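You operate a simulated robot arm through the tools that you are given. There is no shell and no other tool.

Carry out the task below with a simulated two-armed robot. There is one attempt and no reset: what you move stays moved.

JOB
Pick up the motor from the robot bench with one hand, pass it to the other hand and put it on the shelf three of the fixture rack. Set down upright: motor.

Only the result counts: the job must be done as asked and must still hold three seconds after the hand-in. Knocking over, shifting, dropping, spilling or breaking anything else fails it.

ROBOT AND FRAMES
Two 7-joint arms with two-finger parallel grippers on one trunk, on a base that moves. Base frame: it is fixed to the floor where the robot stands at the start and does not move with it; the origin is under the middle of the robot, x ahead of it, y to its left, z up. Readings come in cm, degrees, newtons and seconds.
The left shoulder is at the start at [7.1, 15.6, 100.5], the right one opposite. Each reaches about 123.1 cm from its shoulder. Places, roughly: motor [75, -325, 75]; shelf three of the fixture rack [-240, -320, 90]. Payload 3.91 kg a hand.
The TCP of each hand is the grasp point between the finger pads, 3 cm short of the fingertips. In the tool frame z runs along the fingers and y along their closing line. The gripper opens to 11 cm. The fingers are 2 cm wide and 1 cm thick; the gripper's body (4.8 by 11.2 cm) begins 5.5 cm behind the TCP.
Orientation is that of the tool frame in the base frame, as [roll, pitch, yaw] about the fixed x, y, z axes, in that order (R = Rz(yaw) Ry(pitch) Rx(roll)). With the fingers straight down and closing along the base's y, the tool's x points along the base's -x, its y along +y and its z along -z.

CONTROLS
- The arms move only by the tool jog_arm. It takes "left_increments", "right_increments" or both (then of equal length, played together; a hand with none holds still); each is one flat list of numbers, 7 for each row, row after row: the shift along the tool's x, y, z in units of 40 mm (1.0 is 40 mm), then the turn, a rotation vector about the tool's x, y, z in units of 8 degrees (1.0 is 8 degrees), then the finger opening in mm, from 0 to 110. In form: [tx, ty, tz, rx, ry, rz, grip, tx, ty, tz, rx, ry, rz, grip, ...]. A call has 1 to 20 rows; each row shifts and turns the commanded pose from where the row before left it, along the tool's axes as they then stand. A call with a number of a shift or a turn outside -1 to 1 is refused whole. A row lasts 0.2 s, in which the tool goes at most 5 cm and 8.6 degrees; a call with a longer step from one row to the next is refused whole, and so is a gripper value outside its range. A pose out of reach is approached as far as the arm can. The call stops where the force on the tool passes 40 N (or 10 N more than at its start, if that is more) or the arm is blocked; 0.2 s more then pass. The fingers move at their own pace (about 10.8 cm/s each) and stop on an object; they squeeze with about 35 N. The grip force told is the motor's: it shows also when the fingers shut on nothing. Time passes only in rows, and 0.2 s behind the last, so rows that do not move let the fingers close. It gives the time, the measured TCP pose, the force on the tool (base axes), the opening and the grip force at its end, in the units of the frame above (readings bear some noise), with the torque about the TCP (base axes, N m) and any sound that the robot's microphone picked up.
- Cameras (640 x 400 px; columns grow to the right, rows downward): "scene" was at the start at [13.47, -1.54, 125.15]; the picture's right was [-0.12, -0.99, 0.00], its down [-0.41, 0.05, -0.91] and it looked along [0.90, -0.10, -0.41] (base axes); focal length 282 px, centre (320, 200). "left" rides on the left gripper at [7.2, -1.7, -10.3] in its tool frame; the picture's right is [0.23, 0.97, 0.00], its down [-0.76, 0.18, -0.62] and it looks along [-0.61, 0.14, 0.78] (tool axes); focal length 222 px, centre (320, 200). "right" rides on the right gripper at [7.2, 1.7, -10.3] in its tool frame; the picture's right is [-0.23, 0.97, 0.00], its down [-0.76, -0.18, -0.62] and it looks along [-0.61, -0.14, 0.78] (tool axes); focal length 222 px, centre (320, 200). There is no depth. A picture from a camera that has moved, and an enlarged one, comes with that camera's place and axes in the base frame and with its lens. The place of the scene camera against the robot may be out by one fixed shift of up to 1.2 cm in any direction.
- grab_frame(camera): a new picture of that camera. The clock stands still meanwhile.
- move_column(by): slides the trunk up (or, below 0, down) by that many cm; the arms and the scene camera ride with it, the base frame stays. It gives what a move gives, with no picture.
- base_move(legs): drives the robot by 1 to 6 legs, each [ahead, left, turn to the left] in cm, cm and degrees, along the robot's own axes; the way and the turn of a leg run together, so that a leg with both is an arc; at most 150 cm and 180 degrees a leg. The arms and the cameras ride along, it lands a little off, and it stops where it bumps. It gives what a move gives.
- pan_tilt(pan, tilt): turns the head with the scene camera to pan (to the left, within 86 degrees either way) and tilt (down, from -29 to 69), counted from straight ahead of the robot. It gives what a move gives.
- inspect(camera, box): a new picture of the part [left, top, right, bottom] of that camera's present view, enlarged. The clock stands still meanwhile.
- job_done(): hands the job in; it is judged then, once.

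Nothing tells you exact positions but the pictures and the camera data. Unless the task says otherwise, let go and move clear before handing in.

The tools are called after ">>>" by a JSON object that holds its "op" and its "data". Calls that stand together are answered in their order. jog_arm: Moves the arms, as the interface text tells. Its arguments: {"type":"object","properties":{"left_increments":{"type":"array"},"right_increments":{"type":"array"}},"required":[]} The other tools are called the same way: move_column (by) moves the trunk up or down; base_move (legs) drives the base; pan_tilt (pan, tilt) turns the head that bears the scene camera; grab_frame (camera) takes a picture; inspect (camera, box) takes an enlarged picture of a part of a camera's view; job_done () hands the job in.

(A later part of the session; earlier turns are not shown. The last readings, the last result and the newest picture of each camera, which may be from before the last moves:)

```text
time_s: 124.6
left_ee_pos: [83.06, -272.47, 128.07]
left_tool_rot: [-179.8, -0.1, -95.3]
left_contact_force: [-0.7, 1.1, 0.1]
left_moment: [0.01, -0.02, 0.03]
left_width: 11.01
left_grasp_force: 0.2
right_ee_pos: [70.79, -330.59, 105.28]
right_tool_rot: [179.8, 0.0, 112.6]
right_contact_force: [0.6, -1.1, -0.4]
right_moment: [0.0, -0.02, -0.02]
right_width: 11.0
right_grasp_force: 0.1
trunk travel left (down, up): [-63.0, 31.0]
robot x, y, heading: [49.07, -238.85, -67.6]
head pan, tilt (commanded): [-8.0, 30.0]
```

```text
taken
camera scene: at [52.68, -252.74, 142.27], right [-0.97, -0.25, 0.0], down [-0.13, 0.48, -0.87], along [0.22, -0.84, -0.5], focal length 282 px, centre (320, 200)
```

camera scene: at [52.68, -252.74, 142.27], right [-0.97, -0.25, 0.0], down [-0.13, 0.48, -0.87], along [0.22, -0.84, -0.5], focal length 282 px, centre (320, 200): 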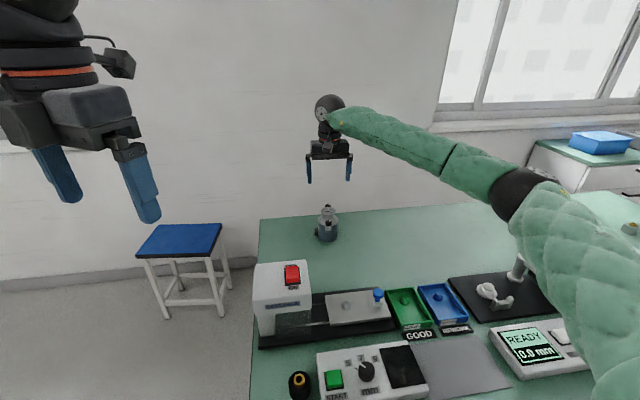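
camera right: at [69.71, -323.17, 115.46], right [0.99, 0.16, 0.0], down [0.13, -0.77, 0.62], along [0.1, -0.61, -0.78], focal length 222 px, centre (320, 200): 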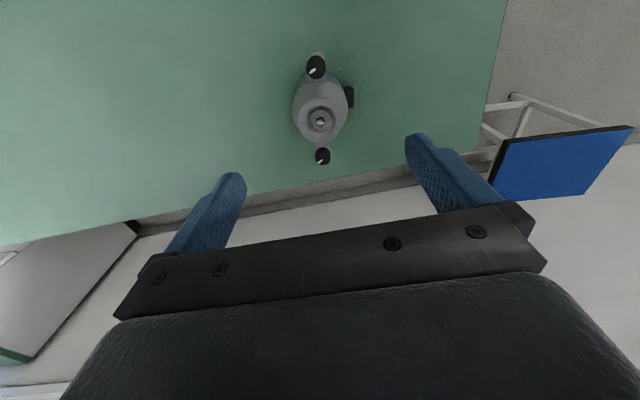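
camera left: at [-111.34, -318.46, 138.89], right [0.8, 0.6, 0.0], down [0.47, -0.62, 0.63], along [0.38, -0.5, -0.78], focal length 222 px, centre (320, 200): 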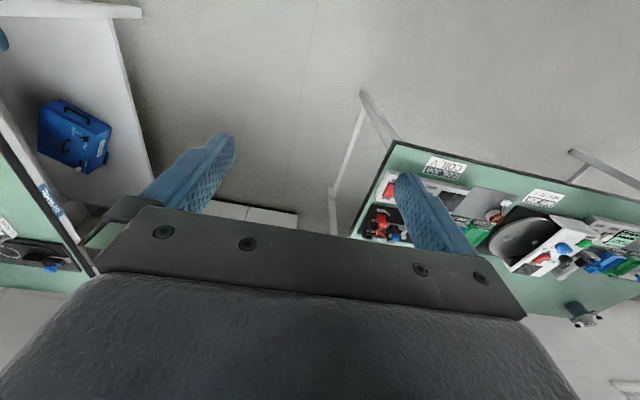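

That direction works (over 150° without trouble). I'll finish the half turn, move the left hand forward and pitch it up so the fingers point forward with the camera on top, as a test.

>>> {"op": "jog_arm", "data": {"left_increments": [0, 0, 0, 0, 0, -1, 110, 0, 0, 0, 0, 0, -1, 110, 0, 0, 0, 0, 0, -1, 110, 0, 0, 0, 0, 0, -0.5, 110, 1, 0, 0, 0, 0, 0, 110, 1, 0, 0, 0, 0, 0, 110, 1, 0, 0, 0, 0, 0, 110, 1, 0, 0, 0, 0, 0, 110, 1, 0, 0, 0, 0, 0, 110]}}

>>> {"op": "jog_arm", "data": {"left_increments": [0, 0, 0, 0, 1, 0, 110, 0, 0, 0, 0, 1, 0, 110, 0, 0, 0, 0, 1, 0, 110, 0, 0, 0, 0, 1, 0, 110, 0, 0, 0, 0, 1, 0, 110, 0, 0, 0, 0, 1, 0, 110, 0, 0, 0, 0, 1, 0, 110, 0, 0, 0, 0, 1, 0, 110, 0, 0, 0, 0, 1, 0, 110, 0, 0, 0, 0, 1, 0, 110, 0, 0, 0, 0, 1, 0, 110]}}

>>> {"op": "grab_frame", "data": {"camera": "scene"}}

```text
time_s: 126.6
left_ee_pos: [90.67, -291.08, 128.18]
left_tool_rot: [-179.8, -0.1, -67.4]
left_contact_force: [-0.9, -0.1, -0.3]
left_moment: [0.0, 0.01, 0.02]
left_width: 11.01
left_grasp_force: 0.0
right_ee_pos: [70.83, -330.62, 105.08]
right_tool_rot: [179.7, 0.1, 112.6]
right_contact_force: [0.3, 0.2, -0.6]
right_moment: [0.0, -0.01, 0.01]
right_width: 10.99
right_grasp_force: 0.0
trunk travel left (down, up): [-63.0, 31.0]
robot x, y, heading: [49.3, -239.04, -67.4]
head pan, tilt (commanded): [-8.0, 30.0]
```

```text
time_s: 129.0
left_ee_pos: [89.62, -291.25, 128.34]
left_tool_rot: [-168.0, -86.6, -80.1]
left_contact_force: [-0.2, -0.1, -0.7]
left_moment: [0.02, -0.02, 0.04]
left_width: 10.99
left_grasp_force: 0.1
left hand out of reach, approached as far as the arm can: row 11
right_ee_pos: [70.73, -330.51, 105.41]
right_tool_rot: [179.8, 0.1, 112.6]
right_contact_force: [-1.0, -0.8, 0.7]
right_moment: [-0.05, -0.03, 0.02]
right_width: 11.0
right_grasp_force: 0.1
trunk travel left (down, up): [-63.0, 31.0]
robot x, y, heading: [49.58, -238.95, -67.4]
head pan, tilt (commanded): [-8.0, 30.0]
```

```text
taken
camera scene: at [52.57, -252.67, 142.32], right [-0.97, -0.25, 0.0], down [-0.13, 0.48, -0.87], along [0.22, -0.84, -0.5], focal length 282 px, centre (320, 200)
```

scene: 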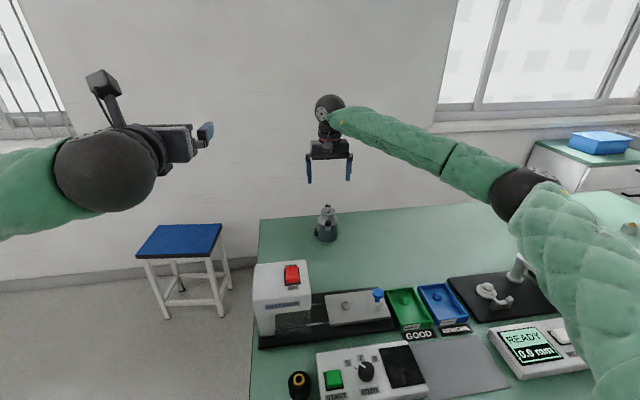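

The left hand can point forward with its camera on top, so the handover plan works. Now I'll centre the right hand over the motor and descend to just above the flange.

>>> {"op": "jog_arm", "data": {"right_increments": [-0.12, -0.02, 0.5, 0, 0, 0, 110, -0.12, 0, 0.5, 0, 0, 0, 110, 0, 0, 0.5, 0, 0, 0, 110, 0, 0, 0.5, 0, 0, 0, 110, 0, 0, 0, 0, 0, 0, 110]}}

>>> {"op": "grab_frame", "data": {"camera": "right"}}

>>> {"op": "inspect", "data": {"camera": "right", "box": [230, 60, 430, 220]}}

>>> {"op": "inspect", "data": {"camera": "scene", "box": [270, 140, 390, 250]}}

```text
time_s: 130.2
left_ee_pos: [89.65, -291.25, 128.3]
left_tool_rot: [-169.2, -86.7, -78.8]
left_contact_force: [-0.1, -1.1, 0.6]
left_moment: [-0.02, -0.03, -0.01]
left_width: 11.01
left_grasp_force: 0.0
right_ee_pos: [71.24, -331.56, 97.38]
right_tool_rot: [179.8, 0.1, 112.6]
right_contact_force: [-0.3, -0.4, 0.0]
right_moment: [0.02, 0.0, 0.03]
right_width: 11.0
right_grasp_force: 0.1
trunk travel left (down, up): [-63.0, 31.0]
robot x, y, heading: [49.47, -239.12, -67.6]
head pan, tilt (commanded): [-8.0, 30.0]
```

```text
taken
camera right: at [70.07, -324.13, 107.57], right [0.99, 0.16, 0.0], down [0.13, -0.77, 0.62], along [0.1, -0.61, -0.78], focal length 222 px, centre (320, 200)
```

right: 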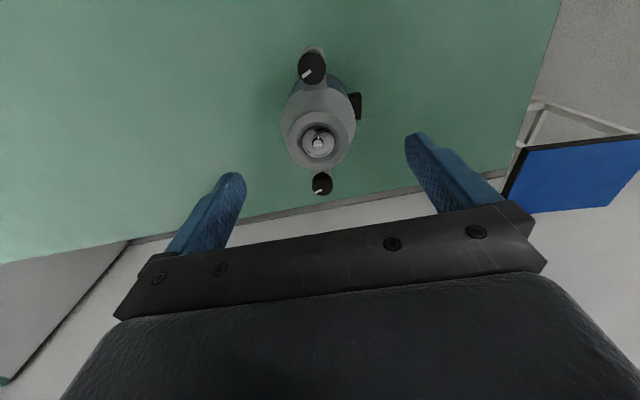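

```text
2.50 times, centred on (330, 140) of right
camera zoom: at [70.07, -324.13, 107.57], right [0.99, 0.16, 0.0], down [0.13, -0.77, 0.62], along [0.1, -0.61, -0.78], focal length 555 px, centre (295, 350)
```

zoom: 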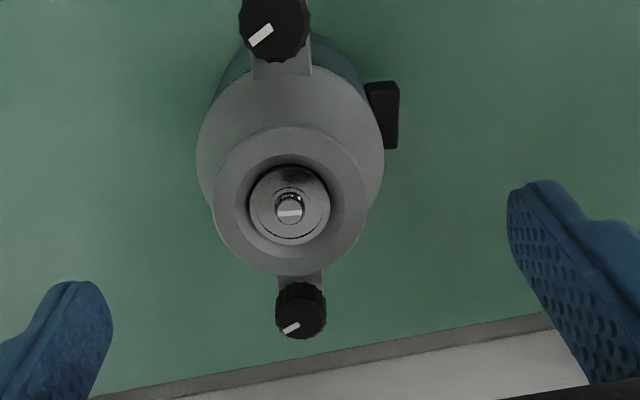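

```text
3.64 times, centred on (330, 195) of scene
camera zoom: at [52.69, -252.72, 142.27], right [-0.97, -0.25, 0.0], down [-0.13, 0.48, -0.87], along [0.22, -0.84, -0.5], focal length 1027 px, centre (284, 218)
```

zoom: 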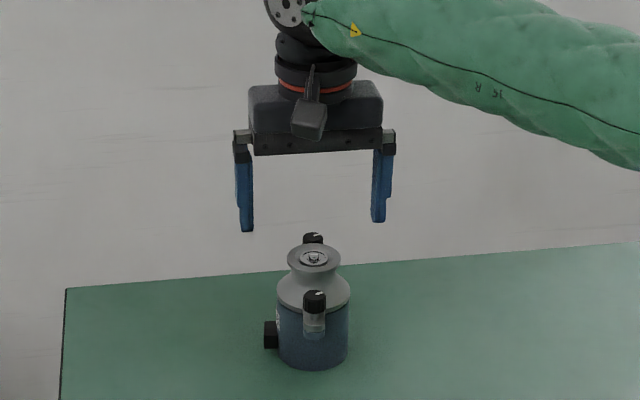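

The hand is centred over the motor within a few millimetres. I'll descend so the pads straddle the flange (fingertips above the shoulder cone) and close.

>>> {"op": "jog_arm", "data": {"right_increments": [0.02, 0, 0.47, 0, 0, 0, 110, 0.02, 0, 0.47, 0, 0, 0, 110, 0, 0, 0.47, 0, 0, 0, 110, 0, 0, 0, 0, 0, 0, 110]}}

>>> {"op": "grab_frame", "data": {"camera": "right"}}

>>> {"op": "inspect", "data": {"camera": "scene", "box": [270, 140, 390, 250]}}

```text
time_s: 131.2
left_ee_pos: [89.68, -291.26, 128.23]
left_tool_rot: [-169.2, -86.6, -78.9]
left_contact_force: [0.1, 0.5, 0.2]
left_moment: [0.0, 0.0, 0.0]
left_width: 11.02
left_grasp_force: 0.1
right_ee_pos: [71.27, -331.41, 91.66]
right_tool_rot: [179.8, 0.2, 112.6]
right_contact_force: [1.0, -0.4, 0.5]
right_moment: [0.03, -0.02, -0.01]
right_width: 11.02
right_grasp_force: 0.1
trunk travel left (down, up): [-63.0, 31.0]
robot x, y, heading: [49.42, -238.74, -67.5]
head pan, tilt (commanded): [-8.0, 30.0]
```

```text
taken
camera right: at [69.93, -323.94, 101.92], right [0.99, 0.16, 0.0], down [0.13, -0.77, 0.62], along [0.1, -0.61, -0.78], focal length 222 px, centre (320, 200)
```

right: 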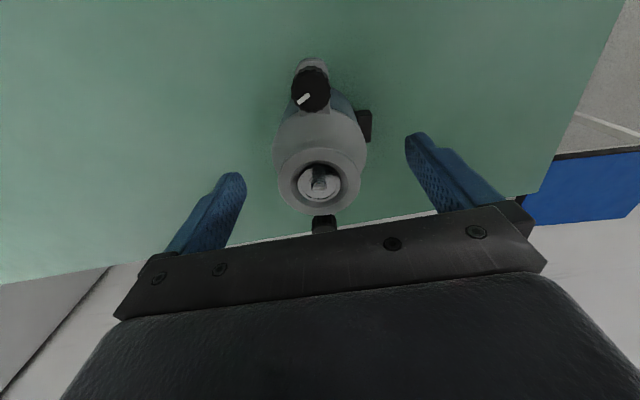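

```text
3.64 times, centred on (330, 195) of scene
camera zoom: at [52.68, -252.71, 142.27], right [-0.97, -0.25, 0.0], down [-0.13, 0.48, -0.87], along [0.22, -0.84, -0.5], focal length 1027 px, centre (284, 218)
```

zoom: 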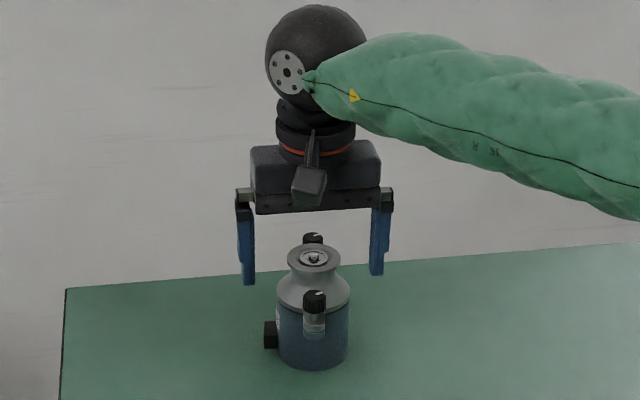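

The flange sits centred between the fingers. Closing the right gripper now.

>>> {"op": "jog_arm", "data": {"right_increments": [0, 0, 0, 0, 0, 0, 70, 0, 0, 0, 0, 0, 0, 50, 0, 0, 0, 0, 0, 0, 30, 0, 0, 0, 0, 0, 0, 0, 0, 0, 0, 0, 0, 0, 0, 0, 0, 0, 0, 0, 0, 0]}}

>>> {"op": "grab_frame", "data": {"camera": "right"}}

>>> {"op": "inspect", "data": {"camera": "scene", "box": [270, 140, 390, 250]}}

```text
time_s: 132.6
left_ee_pos: [89.56, -291.28, 128.18]
left_tool_rot: [-168.9, -86.6, -79.1]
left_contact_force: [-0.8, 0.6, -0.2]
left_moment: [0.0, -0.02, 0.01]
left_width: 11.0
left_grasp_force: 0.1
right_ee_pos: [71.12, -331.32, 91.6]
right_tool_rot: [179.8, 0.0, 112.5]
right_contact_force: [-2.0, -0.9, 0.3]
right_moment: [0.01, 0.09, 0.01]
right_width: 4.99
right_grasp_force: 35.5
trunk travel left (down, up): [-63.0, 31.0]
robot x, y, heading: [49.2, -238.25, -67.7]
head pan, tilt (commanded): [-8.0, 30.0]
```

```text
taken
camera right: at [69.91, -323.97, 101.9], right [0.99, 0.16, 0.0], down [0.13, -0.77, 0.62], along [0.1, -0.61, -0.78], focal length 222 px, centre (320, 200)
```

right: 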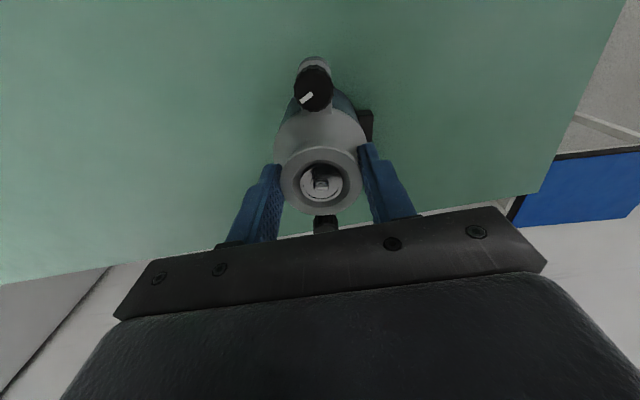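

```text
3.64 times, centred on (330, 195) of scene
camera zoom: at [52.65, -252.75, 142.27], right [-0.97, -0.25, 0.0], down [-0.13, 0.48, -0.87], along [0.22, -0.84, -0.5], focal length 1027 px, centre (284, 218)
```

zoom: 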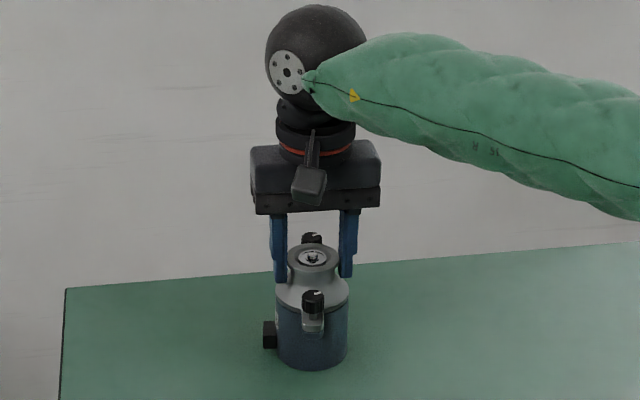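

Gripped the flange at 5.0 cm width with 35 N. Lifting gently.

>>> {"op": "jog_arm", "data": {"right_increments": [0, 0, -0.1, 0, 0, 0, 0, 0, 0, -0.2, 0, 0, 0, 0, 0, 0, -0.3, 0, 0, 0, 0, 0, 0, -0.3, 0, 0, 0, 0, 0, 0, -0.3, 0, 0, 0, 0, 0, 0, -0.2, 0, 0, 0, 0, 0, 0, -0.1, 0, 0, 0, 0, 0, 0, 0, 0, 0, 0, 0]}}

>>> {"op": "grab_frame", "data": {"camera": "right"}}

>>> {"op": "inspect", "data": {"camera": "scene", "box": [270, 120, 390, 250]}}

```text
time_s: 134.4
left_ee_pos: [89.64, -291.28, 128.16]
left_tool_rot: [-169.1, -86.5, -78.9]
left_contact_force: [0.0, -0.6, -0.5]
left_moment: [0.02, 0.02, 0.0]
left_width: 10.99
left_grasp_force: 0.0
right_ee_pos: [71.23, -331.37, 97.51]
right_tool_rot: [179.8, 0.0, 112.6]
right_contact_force: [-0.3, -0.3, -7.2]
right_moment: [0.0, 0.0, -0.02]
right_width: 4.99
right_grasp_force: 35.0
trunk travel left (down, up): [-63.0, 31.0]
robot x, y, heading: [49.14, -238.68, -67.4]
head pan, tilt (commanded): [-8.0, 30.0]
```

```text
taken
camera right: at [70.03, -324.02, 107.83], right [0.99, 0.16, 0.0], down [0.13, -0.77, 0.62], along [0.1, -0.61, -0.78], focal length 222 px, centre (320, 200)
```

right: 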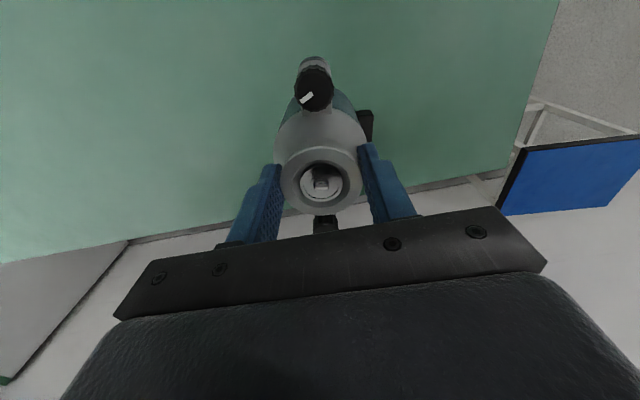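

```text
3.08 times, centred on (330, 185) of scene
camera zoom: at [52.7, -252.82, 142.26], right [-0.97, -0.25, 0.0], down [-0.13, 0.48, -0.87], along [0.22, -0.84, -0.5], focal length 869 px, centre (289, 246)
```

zoom: 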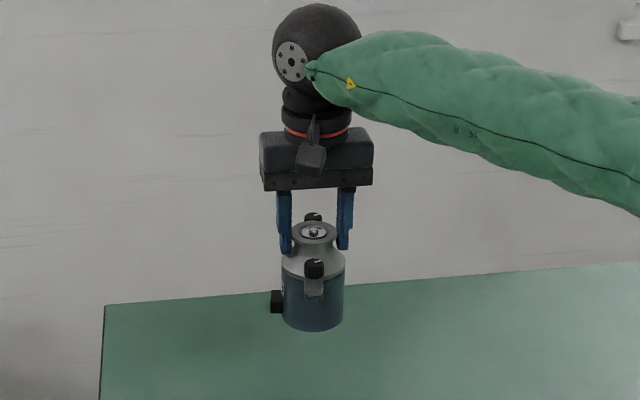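

The motor is held securely (about 0.7 kg). I'll raise it well above the press and bring it to a handover spot straight ahead of me.

>>> {"op": "jog_arm", "data": {"right_increments": [0, 0, -0.2, 0, 0, 0, 0, 0, 0, -0.5, 0, 0, 0, 0, 0, 0, -0.7, 0, 0, 0, 0, 0, 0, -0.7, 0, 0, 0, 0, 0, 0, -0.7, 0, 0, 0, 0, 0, 0, -0.5, 0, 0, 0, 0, 0.2, 0.2, -0.4, 0, 0, 0, 0, 0.4, 0.4, -0.4, 0, 0, 0, 0, 0.4, 0.4, -0.4, 0, 0, 0, 0, 0.4, 0.4, -0.4, 0, 0, 0, 0, 0.4, 0.4, -0.4, 0, 0, 0, 0, 0.4, 0.4, -0.4, 0, 0, 0, 0, 0.4, 0.4, -0.4, 0, 0, 0, 0, 0.4, 0.4, -0.3, 0, 0, 0, 0, 0.4, 0.4, -0.2, 0, 0, 0, 0, 0.4, 0.4, -0.2, 0, 0, 0, 0, 0.2, 0.2, -0.1, 0, 0, 0, 0, 0, 0, 0, 0, 0, 0, 0]}}

>>> {"op": "grab_frame", "data": {"camera": "scene"}}

>>> {"op": "grab_frame", "data": {"camera": "left"}}

```text
time_s: 138.2
left_ee_pos: [89.68, -291.21, 128.25]
left_tool_rot: [-169.1, -86.5, -79.0]
left_contact_force: [-0.4, -0.2, 0.1]
left_moment: [-0.02, 0.01, -0.01]
left_width: 10.99
left_grasp_force: 0.1
right_ee_pos: [79.88, -310.61, 125.3]
right_tool_rot: [179.8, -0.1, 112.5]
right_contact_force: [-0.9, -0.1, -6.6]
right_moment: [0.01, 0.01, 0.02]
right_width: 4.99
right_grasp_force: 35.2
trunk travel left (down, up): [-63.0, 31.0]
robot x, y, heading: [49.2, -238.62, -67.3]
head pan, tilt (commanded): [-8.0, 30.0]
```

```text
taken
camera scene: at [52.68, -252.81, 142.26], right [-0.97, -0.25, 0.0], down [-0.13, 0.48, -0.87], along [0.22, -0.84, -0.5], focal length 282 px, centre (320, 200)
```

scene: 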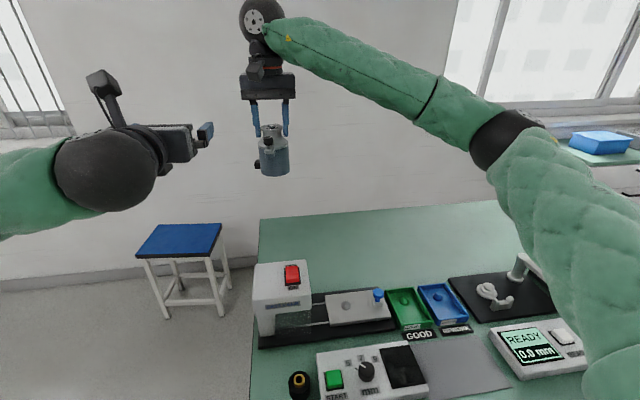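

```text
taken
camera left: at [87.34, -281.52, 136.15], right [-0.9, -0.38, 0.22], down [-0.41, 0.56, -0.73], along [0.15, -0.74, -0.65], focal length 222 px, centre (320, 200)
```

left: 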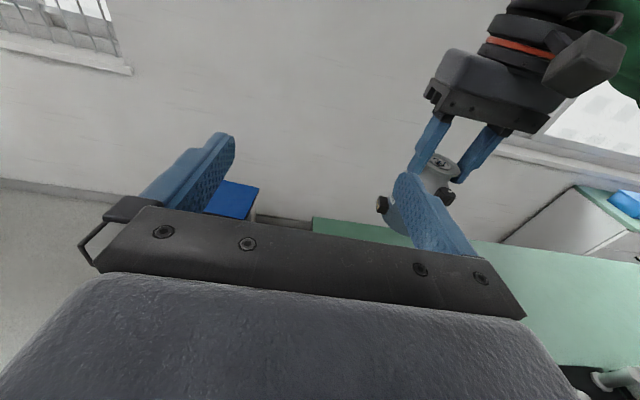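

The motor hangs upright about 78 cm ahead of me. I'll bring the left hand behind it at body height, stopping short of it.

>>> {"op": "jog_arm", "data": {"left_increments": [-0.35, 0.6, 0, 0, 0, 0, 110, -0.4, 0.6, 0, 0, 0, 0, 110, -0.4, 0.6, 0, 0, 0, 0, 110, -0.4, 0.6, 0, 0, 0, 0, 110, -0.4, 0.6, 0, 0, 0, 0, 110, -0.4, 0.6, 0, 0, 0, 0, 110, 0, 0.5, 0, 0, 0, 0, 110, 0, 0, 0, 0, 0, 0, 110]}}

>>> {"op": "grab_frame", "data": {"camera": "left"}}

>>> {"op": "grab_frame", "data": {"camera": "scene"}}

```text
time_s: 140.0
left_ee_pos: [74.33, -297.32, 118.86]
left_tool_rot: [-176.9, -88.1, -70.6]
left_contact_force: [0.0, -0.6, 0.0]
left_moment: [0.01, -0.02, -0.01]
left_width: 11.0
left_grasp_force: 0.0
right_ee_pos: [79.72, -310.51, 125.34]
right_tool_rot: [179.9, 0.0, 112.6]
right_contact_force: [-0.3, -0.4, -8.2]
right_moment: [0.01, -0.02, -0.03]
right_width: 4.97
right_grasp_force: 35.0
trunk travel left (down, up): [-63.0, 31.0]
robot x, y, heading: [49.46, -239.14, -67.6]
head pan, tilt (commanded): [-8.0, 30.0]
```

```text
taken
camera left: at [71.89, -287.39, 126.53], right [-0.9, -0.38, 0.23], down [-0.41, 0.53, -0.74], along [0.16, -0.76, -0.63], focal length 222 px, centre (320, 200)
```

left: 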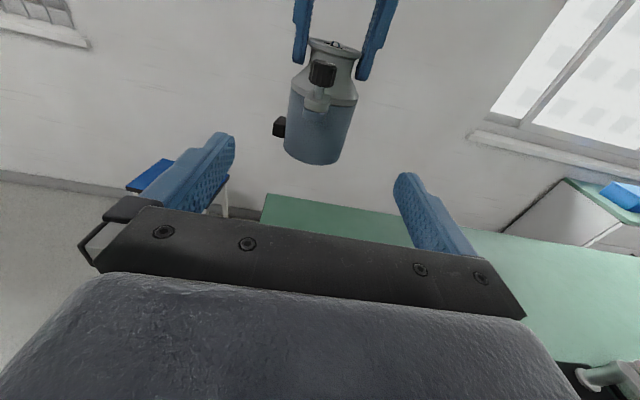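

```text
taken
camera scene: at [52.67, -252.7, 142.28], right [-0.97, -0.25, 0.0], down [-0.13, 0.48, -0.87], along [0.22, -0.84, -0.5], focal length 282 px, centre (320, 200)
```

scene: 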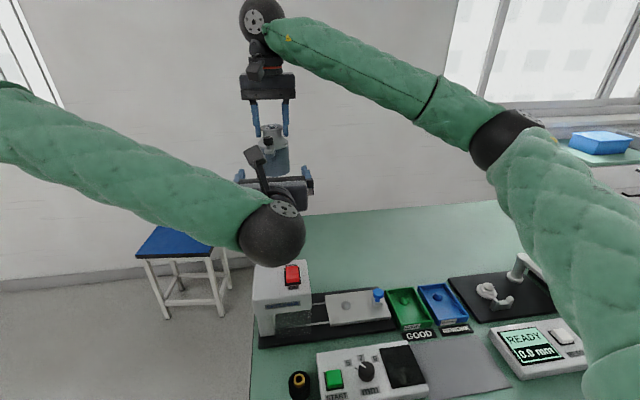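

The left hand is aligned behind the motor, 14 cm short. I'll advance about 12.8 cm so the fingers straddle the blue body while the palm stays clear of the rear knob.

>>> {"op": "jog_arm", "data": {"left_increments": [0, 0, 0.4, 0, 0, 0, 110, 0, 0, 0.5, 0, 0, 0, 110, 0, 0, 0.5, 0, 0, 0, 110, 0, 0, 0.5, 0, 0, 0, 110, 0, 0, 0.4, 0, 0, 0, 110, 0, 0, 0.3, 0, 0, 0, 110, 0, 0, 0, 0, 0, 0, 110]}}

>>> {"op": "grab_frame", "data": {"camera": "left"}}

>>> {"op": "inspect", "data": {"camera": "scene", "box": [200, 60, 360, 240]}}

```text
time_s: 141.6
left_ee_pos: [78.35, -306.95, 118.54]
left_tool_rot: [-176.8, -88.1, -70.6]
left_contact_force: [0.3, -0.5, -0.2]
left_moment: [-0.01, -0.02, -0.02]
left_width: 11.0
left_grasp_force: 0.0
right_ee_pos: [79.87, -310.51, 125.27]
right_tool_rot: [180.0, 0.0, 112.6]
right_contact_force: [0.0, 0.7, -7.4]
right_moment: [0.03, 0.0, -0.01]
right_width: 4.98
right_grasp_force: 35.0
trunk travel left (down, up): [-63.0, 31.0]
robot x, y, heading: [48.89, -238.8, -67.6]
head pan, tilt (commanded): [-8.0, 30.0]
```

```text
taken
camera left: at [75.94, -296.99, 126.18], right [-0.9, -0.38, 0.23], down [-0.41, 0.53, -0.74], along [0.16, -0.76, -0.63], focal length 222 px, centre (320, 200)
```

left: 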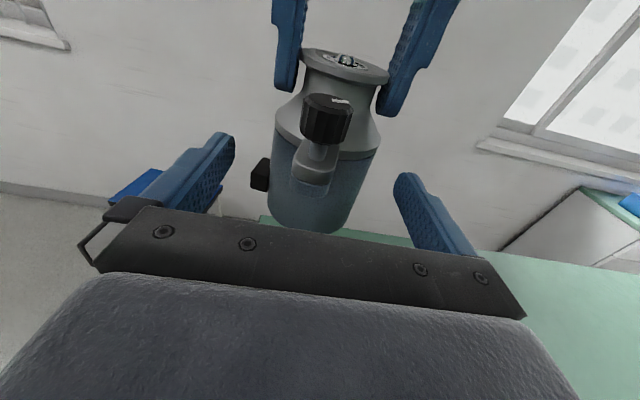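

```text
2.22 times, centred on (280, 150) of scene
camera zoom: at [52.7, -252.78, 142.26], right [-0.97, -0.25, 0.0], down [-0.13, 0.48, -0.87], along [0.22, -0.84, -0.5], focal length 628 px, centre (409, 311)
```

zoom: 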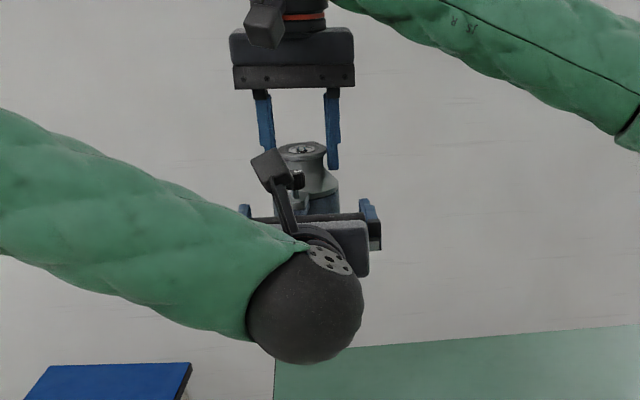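

About 3.8 cm remain to the motor's axis; I'll advance 2.4 cm more, keeping the palm off the rear bracket, then close the left fingers.

>>> {"op": "jog_arm", "data": {"left_increments": [0, 0, 0.2, 0, 0, 0, 110, 0, 0, 0.2, 0, 0, 0, 110, 0, 0, 0.2, 0, 0, 0, 110, 0, 0, 0, 0, 0, 0, 110]}}

>>> {"op": "grab_frame", "data": {"camera": "left"}}

```text
time_s: 142.6
left_ee_pos: [79.31, -309.07, 118.49]
left_tool_rot: [-176.9, -88.2, -70.5]
left_contact_force: [-0.1, 0.4, -0.3]
left_moment: [0.01, -0.01, 0.01]
left_width: 10.99
left_grasp_force: 0.0
right_ee_pos: [79.82, -310.63, 125.2]
right_tool_rot: [179.9, 0.0, 112.6]
right_contact_force: [-0.7, -0.7, -6.6]
right_moment: [0.0, 0.0, -0.03]
right_width: 5.0
right_grasp_force: 35.2
trunk travel left (down, up): [-63.0, 31.0]
robot x, y, heading: [49.09, -238.81, -67.3]
head pan, tilt (commanded): [-8.0, 30.0]
```

```text
taken
camera left: at [76.88, -299.13, 126.06], right [-0.9, -0.38, 0.23], down [-0.41, 0.53, -0.74], along [0.16, -0.76, -0.63], focal length 222 px, centre (320, 200)
```

left: 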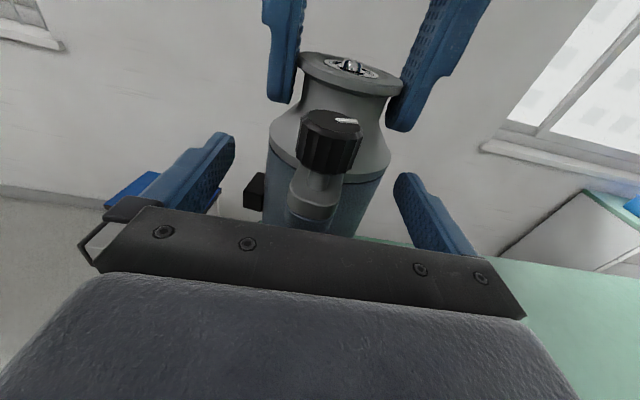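

The left fingers straddle the blue body above the side box. Closing the left gripper.

>>> {"op": "jog_arm", "data": {"left_increments": [0, 0, 0, 0, 0, 0, 95, 0, 0, 0, 0, 0, 0, 85, 0, 0, 0, 0, 0, 0, 78, 0, 0, 0, 0, 0, 0, 70, 0, 0, 0, 0, 0, 0, 60, 0, 0, 0, 0, 0, 0, 40, 0, 0, 0, 0, 0, 0, 0, 0, 0, 0, 0, 0, 0, 0]}}

>>> {"op": "grab_frame", "data": {"camera": "left"}}

>>> {"op": "grab_frame", "data": {"camera": "right"}}

```text
time_s: 144.4
left_ee_pos: [79.35, -309.17, 118.32]
left_tool_rot: [-175.9, -88.0, -71.7]
left_contact_force: [-16.8, -7.2, -0.1]
left_moment: [0.41, -0.61, -0.7]
left_width: 6.89
left_grasp_force: 35.2
right_ee_pos: [79.79, -310.52, 125.15]
right_tool_rot: [179.7, 0.1, 112.7]
right_contact_force: [15.8, 6.8, -3.5]
right_moment: [0.1, -0.5, 0.39]
right_width: 5.0
right_grasp_force: 35.2
trunk travel left (down, up): [-63.0, 31.0]
robot x, y, heading: [49.09, -238.64, -67.4]
head pan, tilt (commanded): [-8.0, 30.0]
```

```text
taken
camera left: at [76.82, -299.14, 126.05], right [-0.9, -0.38, 0.22], down [-0.41, 0.53, -0.74], along [0.16, -0.76, -0.63], focal length 222 px, centre (320, 200)
```

left: 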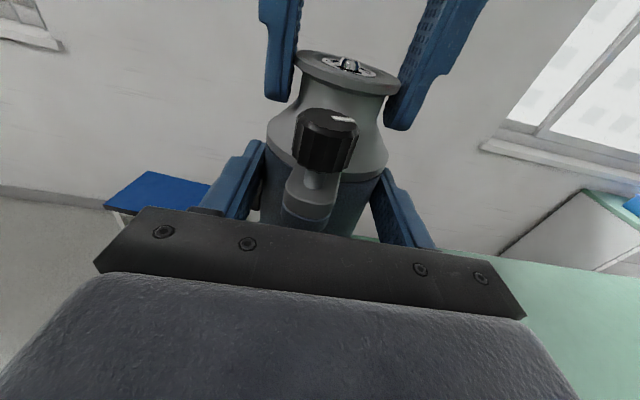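

```text
taken
camera right: at [78.6, -303.17, 135.45], right [0.99, 0.17, 0.0], down [0.13, -0.77, 0.62], along [0.11, -0.61, -0.78], focal length 222 px, centre (320, 200)
```

right: 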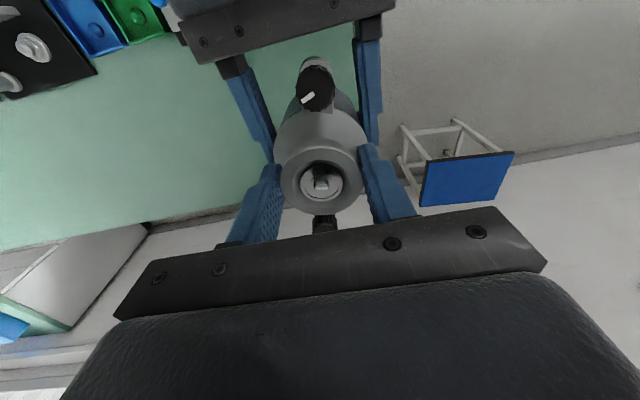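

The left hand holds the body at 6.9 cm with full force; there's about 18 N sideways between the hands. I'll ease the left hand 2 mm to relieve that before letting go with the right.

>>> {"op": "jog_arm", "data": {"left_increments": [0, 0.05, 0, 0, 0, 0, 0, 0, 0, 0, 0, 0, 0, 0]}}

```text
time_s: 145.0
left_ee_pos: [79.13, -309.14, 118.31]
left_tool_rot: [-176.5, -88.1, -70.7]
left_contact_force: [-11.1, 4.4, 0.7]
left_moment: [-0.06, -0.56, -0.76]
left_width: 6.88
left_grasp_force: 35.3
right_ee_pos: [79.72, -310.45, 125.18]
right_tool_rot: [179.9, 0.0, 112.6]
right_contact_force: [10.4, -4.4, -1.9]
right_moment: [-0.1, -0.17, 0.63]
right_width: 5.0
right_grasp_force: 35.5
trunk travel left (down, up): [-63.0, 31.0]
robot x, y, heading: [49.18, -238.75, -67.4]
head pan, tilt (commanded): [-8.0, 30.0]
```

Force is dropping; one more small easing move.

>>> {"op": "jog_arm", "data": {"left_increments": [0, 0.04, -0.04, 0, 0, 0, 0, 0, 0, 0, 0, 0, 0, 0]}}

```text
time_s: 145.6
left_ee_pos: [79.14, -309.2, 118.46]
left_tool_rot: [-177.1, -88.1, -70.1]
left_contact_force: [15.1, -9.6, -0.7]
left_moment: [0.51, 0.71, -0.16]
left_width: 6.89
left_grasp_force: 34.8
right_ee_pos: [79.83, -310.58, 125.26]
right_tool_rot: [179.9, 0.0, 112.6]
right_contact_force: [-16.0, 9.3, -1.7]
right_moment: [0.25, 0.42, 0.31]
right_width: 5.0
right_grasp_force: 35.0
trunk travel left (down, up): [-63.0, 31.0]
robot x, y, heading: [49.13, -238.77, -67.6]
head pan, tilt (commanded): [-8.0, 30.0]
```

>>> {"op": "jog_arm", "data": {"left_increments": [0, -0.02, 0.025, 0, 0, 0, 0, 0, 0, 0, 0, 0, 0, 0]}}

```text
time_s: 146.2
left_ee_pos: [79.17, -309.27, 118.4]
left_tool_rot: [-177.1, -88.1, -70.1]
left_contact_force: [20.4, -6.3, -1.2]
left_moment: [0.09, 0.75, 0.19]
left_width: 6.89
left_grasp_force: 35.1
right_ee_pos: [79.75, -310.6, 125.21]
right_tool_rot: [179.9, 0.0, 112.5]
right_contact_force: [-21.2, 5.6, 0.5]
right_moment: [0.45, 0.77, 0.04]
right_width: 5.0
right_grasp_force: 34.5
trunk travel left (down, up): [-63.0, 31.0]
robot x, y, heading: [49.38, -238.75, -67.4]
head pan, tilt (commanded): [-8.0, 30.0]
```

>>> {"op": "jog_arm", "data": {"left_increments": [0, -0.02, 0.01, 0, 0, 0, 0, 0, 0, 0, 0, 0, 0, 0, 0, 0, 0, 0, 0, 0, 0]}}

```text
time_s: 147.0
left_ee_pos: [79.15, -309.23, 118.38]
left_tool_rot: [-176.7, -88.1, -70.6]
left_contact_force: [19.7, 5.7, -2.1]
left_moment: [-0.13, 0.98, 0.13]
left_width: 6.88
left_grasp_force: 34.7
right_ee_pos: [79.88, -310.69, 125.23]
right_tool_rot: [179.8, 0.0, 112.5]
right_contact_force: [-19.8, -4.9, 2.5]
right_moment: [-0.06, 0.43, 0.17]
right_width: 4.99
right_grasp_force: 35.5
trunk travel left (down, up): [-63.0, 31.0]
robot x, y, heading: [49.69, -238.88, -67.3]
head pan, tilt (commanded): [-8.0, 30.0]
```

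>>> {"op": "jog_arm", "data": {"left_increments": [0, 0, 0, 0, 0, 0, 0, 0, 0, 0, 0, 0, 0, 0, 0, 0, 0, 0, 0, 0, 0, 0, 0, 0, 0, 0, 0, 0, 0, 0, 0, 0, 0, 0, 0]}}

```text
time_s: 148.2
left_ee_pos: [79.12, -309.16, 118.44]
left_tool_rot: [-176.4, -88.2, -70.9]
left_contact_force: [17.8, 17.9, -5.8]
left_moment: [-0.5, 0.9, 0.19]
left_width: 6.9
left_grasp_force: 34.8
right_ee_pos: [79.71, -310.49, 125.2]
right_tool_rot: [179.9, 0.0, 112.4]
right_contact_force: [-19.0, -17.7, 6.2]
right_moment: [-0.48, 0.41, 0.19]
right_width: 4.97
right_grasp_force: 34.6
trunk travel left (down, up): [-63.0, 31.0]
robot x, y, heading: [49.0, -238.54, -67.4]
head pan, tilt (commanded): [-8.0, 30.0]
```

The two hands are slowly winding up against each other, so I'll release with the right hand now while the left holds firmly.

>>> {"op": "jog_arm", "data": {"right_increments": [0, 0, 0, 0, 0, 0, 65, 0, 0, 0, 0, 0, 0, 85, 0, 0, 0, 0, 0, 0, 110, 0, 0, 0, 0, 0, 0, 110, 0, 0, 0, 0, 0, 0, 110], "left_increments": [0, 0, 0, 0, 0, 0, 0, 0, 0, 0, 0, 0, 0, 0, 0, 0, 0, 0, 0, 0, 0, 0, 0, 0, 0, 0, 0, 0, 0, 0, 0, 0, 0, 0, 0]}}

>>> {"op": "grab_frame", "data": {"camera": "left"}}

>>> {"op": "grab_frame", "data": {"camera": "right"}}

```text
time_s: 149.4
left_ee_pos: [79.15, -309.22, 118.37]
left_tool_rot: [-176.6, -88.2, -70.8]
left_contact_force: [-0.7, -0.2, 0.0]
left_moment: [0.11, 0.07, -0.03]
left_width: 6.89
left_grasp_force: 35.3
right_ee_pos: [79.82, -310.4, 125.24]
right_tool_rot: [179.7, 0.0, 112.7]
right_contact_force: [0.1, 0.0, -0.4]
right_moment: [0.01, 0.0, 0.01]
right_width: 11.03
right_grasp_force: 0.1
trunk travel left (down, up): [-63.0, 31.0]
robot x, y, heading: [49.08, -238.8, -67.2]
head pan, tilt (commanded): [-8.0, 30.0]
```

```text
taken
camera left: at [76.69, -299.26, 126.07], right [-0.9, -0.38, 0.23], down [-0.41, 0.53, -0.74], along [0.16, -0.76, -0.63], focal length 222 px, centre (320, 200)
```

left: 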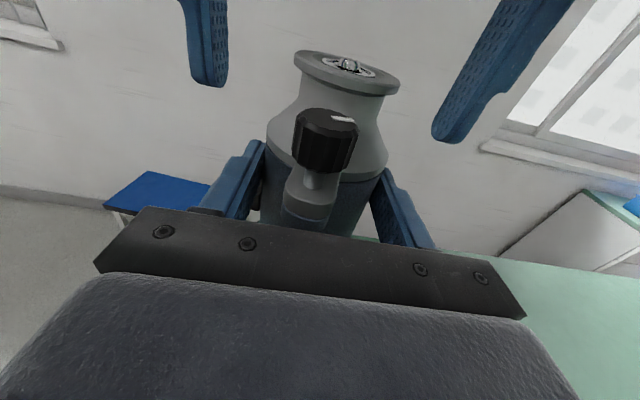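

```text
taken
camera right: at [78.57, -303.21, 135.45], right [0.99, 0.16, 0.0], down [0.13, -0.77, 0.62], along [0.1, -0.61, -0.78], focal length 222 px, centre (320, 200)
```

right: 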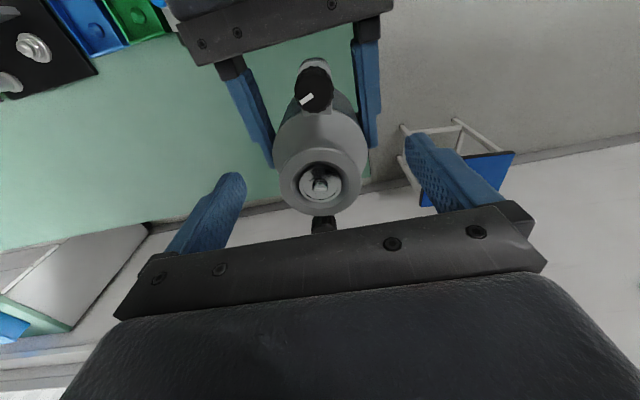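

The right hand is open and the motor stays in the left hand. I'll raise the right hand away and re-check the readings.

>>> {"op": "jog_arm", "data": {"right_increments": [0, 0, -0.4, 0, 0, 0, 110, 0, 0, -0.7, 0, 0, 0, 110, 0, 0, -0.7, 0, 0, 0, 110, 0, -0.5, -0.5, 0, 0, 0, 110, 0, -0.8, -0.2, 0, 0, 0, 110, 0, -0.8, 0, 0, 0, 0, 110, 0, -0.8, 0, 0, 0, 0, 110, 0, -0.8, 0, 0, 0, 0, 110, 0, -0.8, 0, 0, 0, 0, 110]}}

>>> {"op": "grab_frame", "data": {"camera": "scene"}}

>>> {"op": "grab_frame", "data": {"camera": "left"}}

```text
time_s: 151.4
left_ee_pos: [79.11, -309.28, 118.49]
left_tool_rot: [-174.5, -88.2, -73.0]
left_contact_force: [0.4, -0.2, 0.2]
left_moment: [0.11, 0.07, -0.01]
left_width: 6.87
left_grasp_force: 34.8
right_ee_pos: [62.89, -317.63, 135.24]
right_tool_rot: [179.7, 0.0, 112.5]
right_contact_force: [0.3, -0.3, -0.4]
right_moment: [-0.02, -0.04, 0.03]
right_width: 10.99
right_grasp_force: 0.1
trunk travel left (down, up): [-63.0, 31.0]
robot x, y, heading: [49.16, -239.29, -67.2]
head pan, tilt (commanded): [-8.0, 30.0]
```

```text
taken
camera scene: at [52.54, -252.81, 142.27], right [-0.97, -0.25, 0.0], down [-0.13, 0.48, -0.87], along [0.22, -0.84, -0.5], focal length 282 px, centre (320, 200)
```

scene: 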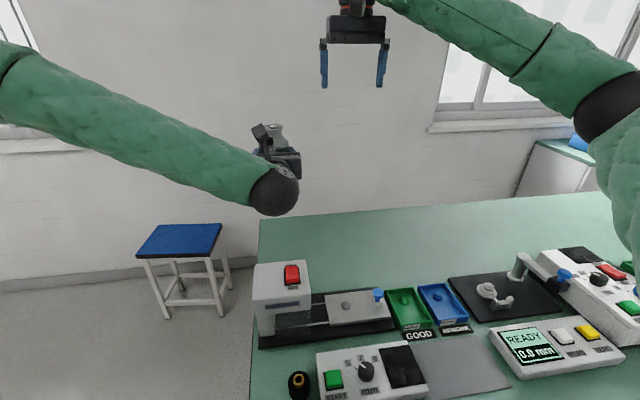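

```text
taken
camera left: at [76.58, -299.25, 126.11], right [-0.9, -0.38, 0.22], down [-0.41, 0.53, -0.74], along [0.16, -0.76, -0.63], focal length 222 px, centre (320, 200)
```

left: 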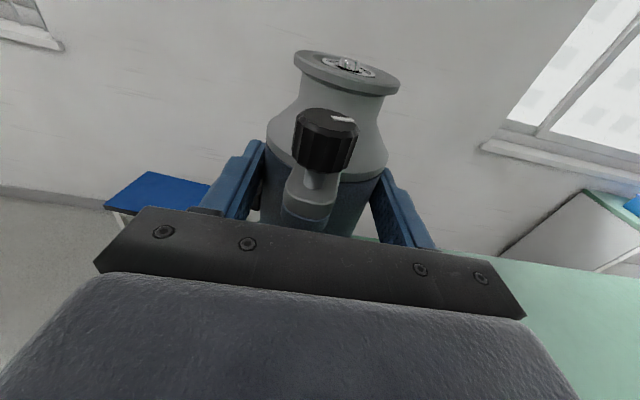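

The handover is complete: the left hand holds the motor alone. I'll pull the right hand back, reverse away from the bench and sidestep right toward the rack.

>>> {"op": "jog_arm", "data": {"right_increments": [0.75, -0.1, 0, 0, 0, 0, 110, 0.75, -0.1, 0, 0, 0, 0, 110, 0.75, -0.1, 0, 0, 0, 0, 110, 0.75, -0.1, 0, 0, 0, 0, 110, 0.75, -0.1, 0, 0, 0, 0, 110, 0.75, -0.1, 0, 0, 0, 0, 110, 0.75, -0.1, 0, 0, 0, 0, 110, 0.75, -0.1, 0, 0, 0, 0, 110, 0.75, -0.1, 0, 0, 0, 0, 110]}}

>>> {"op": "base_move", "data": {"legs": [[-28, 0, 0]]}}

>>> {"op": "pan_tilt", "data": {"pan": -40, "tilt": 35}}

>>> {"op": "grab_frame", "data": {"camera": "scene"}}

>>> {"op": "grab_frame", "data": {"camera": "left"}}

```text
time_s: 153.4
left_ee_pos: [78.93, -309.14, 118.54]
left_tool_rot: [-175.7, -88.2, -71.7]
left_contact_force: [-0.7, -0.1, -0.2]
left_moment: [0.11, 0.07, -0.01]
left_width: 6.9
left_grasp_force: 35.1
right_ee_pos: [49.29, -293.73, 135.33]
right_tool_rot: [179.7, 0.0, 112.7]
right_contact_force: [0.0, 0.7, 0.6]
right_moment: [-0.01, 0.0, 0.01]
right_width: 11.02
right_grasp_force: 0.0
trunk travel left (down, up): [-63.0, 31.0]
robot x, y, heading: [49.2, -238.92, -67.7]
head pan, tilt (commanded): [-8.0, 30.0]
```

```text
time_s: 155.3
left_ee_pos: [68.5, -283.48, 118.45]
left_tool_rot: [-176.4, -88.2, -71.2]
left_contact_force: [-0.2, 0.5, -7.4]
left_moment: [0.12, 0.04, 0.0]
left_width: 6.89
left_grasp_force: 35.1
right_ee_pos: [38.53, -268.06, 135.32]
right_tool_rot: [179.9, 0.0, 112.5]
right_contact_force: [-0.6, 0.1, -0.1]
right_moment: [-0.03, -0.03, 0.01]
right_width: 11.02
right_grasp_force: 0.1
trunk travel left (down, up): [-63.0, 31.0]
robot x, y, heading: [38.72, -213.65, -67.4]
head pan, tilt (commanded): [-8.0, 30.0]
```

```text
time_s: 156.3
left_ee_pos: [68.36, -283.7, 118.45]
left_tool_rot: [-176.4, -88.2, -71.2]
left_contact_force: [0.8, -0.3, -7.1]
left_moment: [0.12, 0.08, 0.01]
left_width: 6.89
left_grasp_force: 34.9
right_ee_pos: [38.62, -268.21, 135.37]
right_tool_rot: [179.7, 0.0, 112.5]
right_contact_force: [0.1, -0.8, -0.2]
right_moment: [0.0, 0.0, 0.0]
right_width: 11.0
right_grasp_force: 0.0
trunk travel left (down, up): [-63.0, 31.0]
robot x, y, heading: [38.72, -213.34, -67.7]
head pan, tilt (commanded): [-40.0, 35.0]
```

```text
taken
camera scene: at [37.11, -226.8, 141.48], right [-0.95, 0.3, 0.0], down [0.17, 0.55, -0.82], along [-0.25, -0.78, -0.57], focal length 282 px, centre (320, 200)
```

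scene: 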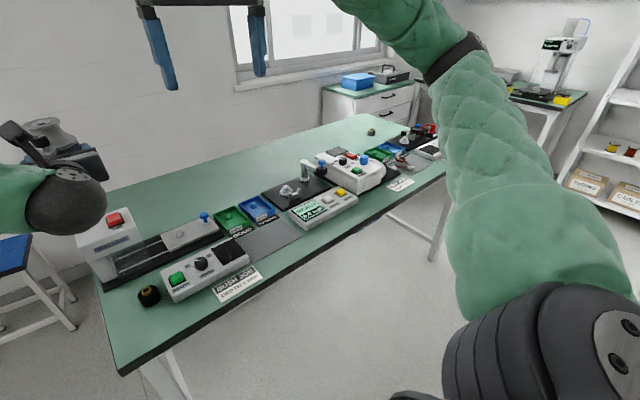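

```text
taken
camera left: at [65.97, -273.63, 126.07], right [-0.9, -0.38, 0.23], down [-0.41, 0.53, -0.74], along [0.16, -0.76, -0.63], focal length 222 px, centre (320, 200)
```

left: 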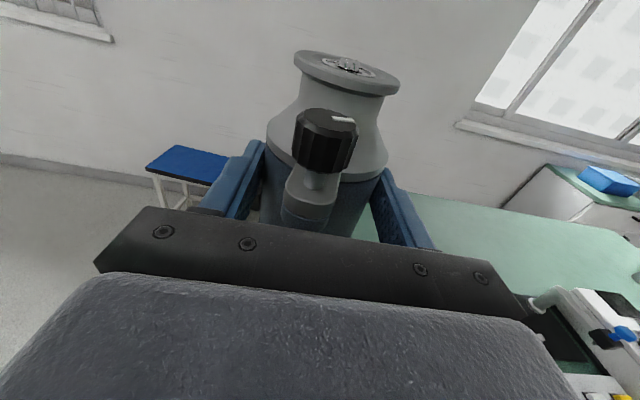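

The motor sits steady (7 N weight on the left hand). I'll sidestep right along the bench.

>>> {"op": "base_move", "data": {"legs": [[0, -150, 0], [0, -15, 0]]}}

>>> {"op": "pan_tilt", "data": {"pan": -60, "tilt": 30}}

>>> {"op": "grab_frame", "data": {"camera": "scene"}}

>>> {"op": "pan_tilt", "data": {"pan": -86, "tilt": 25}}

>>> {"op": "grab_frame", "data": {"camera": "scene"}}

```text
time_s: 164.8
left_ee_pos: [-84.57, -348.45, 118.48]
left_tool_rot: [-175.3, -88.1, -71.2]
left_contact_force: [0.7, 0.2, -7.8]
left_moment: [0.1, 0.03, -0.02]
left_width: 6.86
left_grasp_force: 34.7
right_ee_pos: [-114.59, -333.37, 135.26]
right_tool_rot: [179.8, 0.0, 113.3]
right_contact_force: [-0.7, 0.2, -0.2]
right_moment: [0.04, -0.02, 0.01]
right_width: 11.03
right_grasp_force: 0.0
trunk travel left (down, up): [-63.0, 31.0]
robot x, y, heading: [-115.22, -278.37, -66.9]
head pan, tilt (commanded): [-40.0, 35.0]
```

```text
time_s: 165.6
left_ee_pos: [-84.52, -348.36, 118.53]
left_tool_rot: [-177.0, -88.1, -69.7]
left_contact_force: [-0.1, 0.2, -8.3]
left_moment: [0.11, 0.05, -0.01]
left_width: 6.91
left_grasp_force: 34.9
right_ee_pos: [-114.53, -333.27, 135.32]
right_tool_rot: [180.0, 0.0, 113.2]
right_contact_force: [-0.8, 0.1, 0.1]
right_moment: [0.02, 0.03, -0.01]
right_width: 11.0
right_grasp_force: 0.0
trunk travel left (down, up): [-63.0, 31.0]
robot x, y, heading: [-115.06, -278.25, -66.8]
head pan, tilt (commanded): [-60.0, 30.0]
```

```text
taken
camera scene: at [-119.35, -290.69, 142.27], right [-0.8, 0.6, 0.0], down [0.3, 0.4, -0.87], along [-0.52, -0.69, -0.5], focal length 282 px, centre (320, 200)
```

scene: 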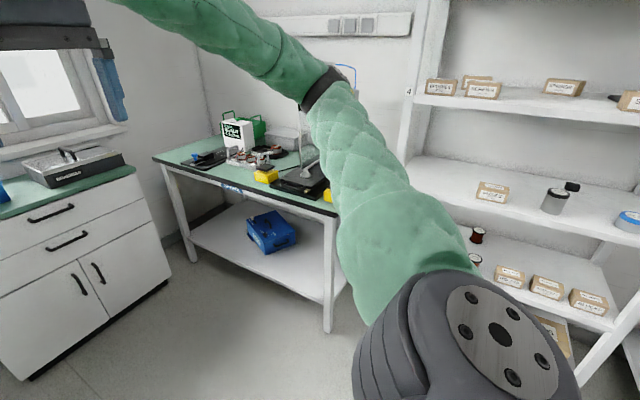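

```text
time_s: 166.5
left_ee_pos: [-84.5, -348.42, 118.35]
left_tool_rot: [-176.3, -88.1, -70.5]
left_contact_force: [0.8, -0.3, -8.1]
left_moment: [0.14, 0.06, 0.01]
left_width: 6.89
left_grasp_force: 35.5
right_ee_pos: [-114.59, -333.23, 135.39]
right_tool_rot: [179.8, 0.0, 113.1]
right_contact_force: [0.2, -0.5, 0.1]
right_moment: [0.02, -0.01, 0.01]
right_width: 10.99
right_grasp_force: 0.1
trunk travel left (down, up): [-63.0, 31.0]
robot x, y, heading: [-115.22, -278.19, -66.7]
head pan, tilt (commanded): [-85.9, 25.0]
```

```text
taken
camera scene: at [-122.18, -287.7, 143.06], right [-0.46, 0.89, 0.0], down [0.38, 0.19, -0.91], along [-0.81, -0.42, -0.42], focal length 282 px, centre (320, 200)
```

scene: 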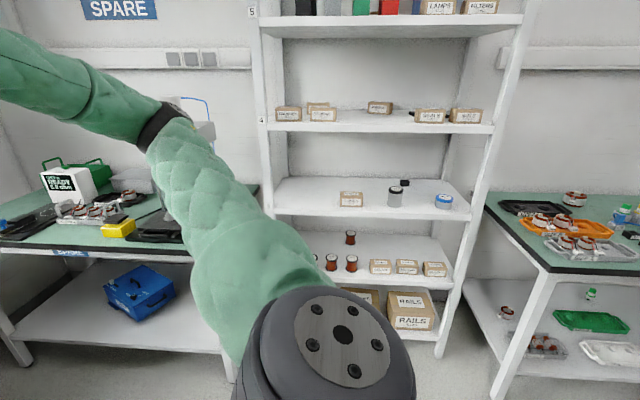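

I see the rack clearly: shelves are numbered, with 5 and 4 above, so shelf three holds a small box, a can, a black piece and a blue tape, with free space on its left part. I'll enlarge it.

>>> {"op": "inspect", "data": {"camera": "scene", "box": [240, 90, 520, 260]}}

```text
2.29 times, centred on (380, 175) of scene
camera zoom: at [-122.18, -287.7, 143.06], right [-0.46, 0.89, 0.0], down [0.38, 0.19, -0.91], along [-0.81, -0.42, -0.42], focal length 646 px, centre (183, 257)
```

zoom: 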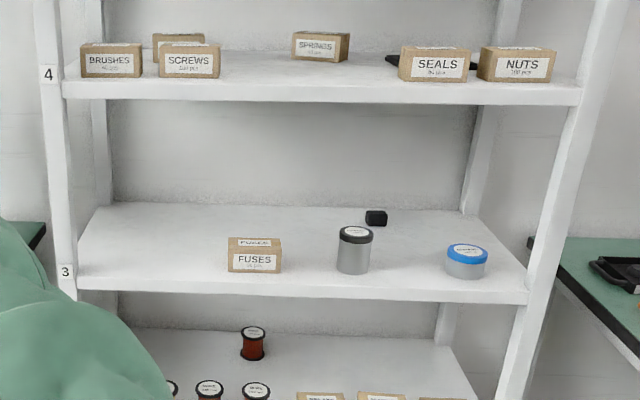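

Shelf three is at about z≈88, front edge at room depth −333, with a free area left of the FUSES box. Let me check my left arm's elbow posture before turning toward the rack.

>>> {"op": "pan_tilt", "data": {"pan": 55, "tilt": 35}}

>>> {"op": "grab_frame", "data": {"camera": "scene"}}

```text
time_s: 168.8
left_ee_pos: [-84.7, -348.38, 118.34]
left_tool_rot: [-176.1, -88.2, -70.5]
left_contact_force: [0.4, -0.6, -7.2]
left_moment: [0.11, 0.07, -0.03]
left_width: 6.89
left_grasp_force: 34.7
right_ee_pos: [-114.53, -333.19, 135.39]
right_tool_rot: [179.8, 0.0, 113.3]
right_contact_force: [-0.6, -1.1, -0.1]
right_moment: [0.01, 0.03, -0.01]
right_width: 10.98
right_grasp_force: 0.0
trunk travel left (down, up): [-63.0, 31.0]
robot x, y, heading: [-115.2, -278.4, -67.1]
head pan, tilt (commanded): [55.0, 35.0]
```

```text
taken
camera scene: at [-105.37, -285.27, 141.49], right [-0.21, -0.98, 0.0], down [-0.56, 0.12, -0.82], along [0.8, -0.17, -0.57], focal length 282 px, centre (320, 200)
```

scene: 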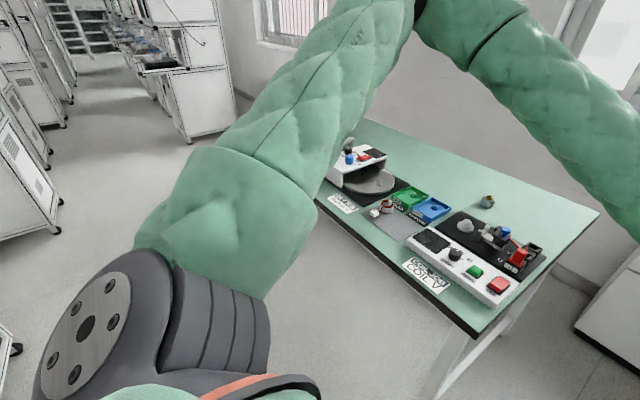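

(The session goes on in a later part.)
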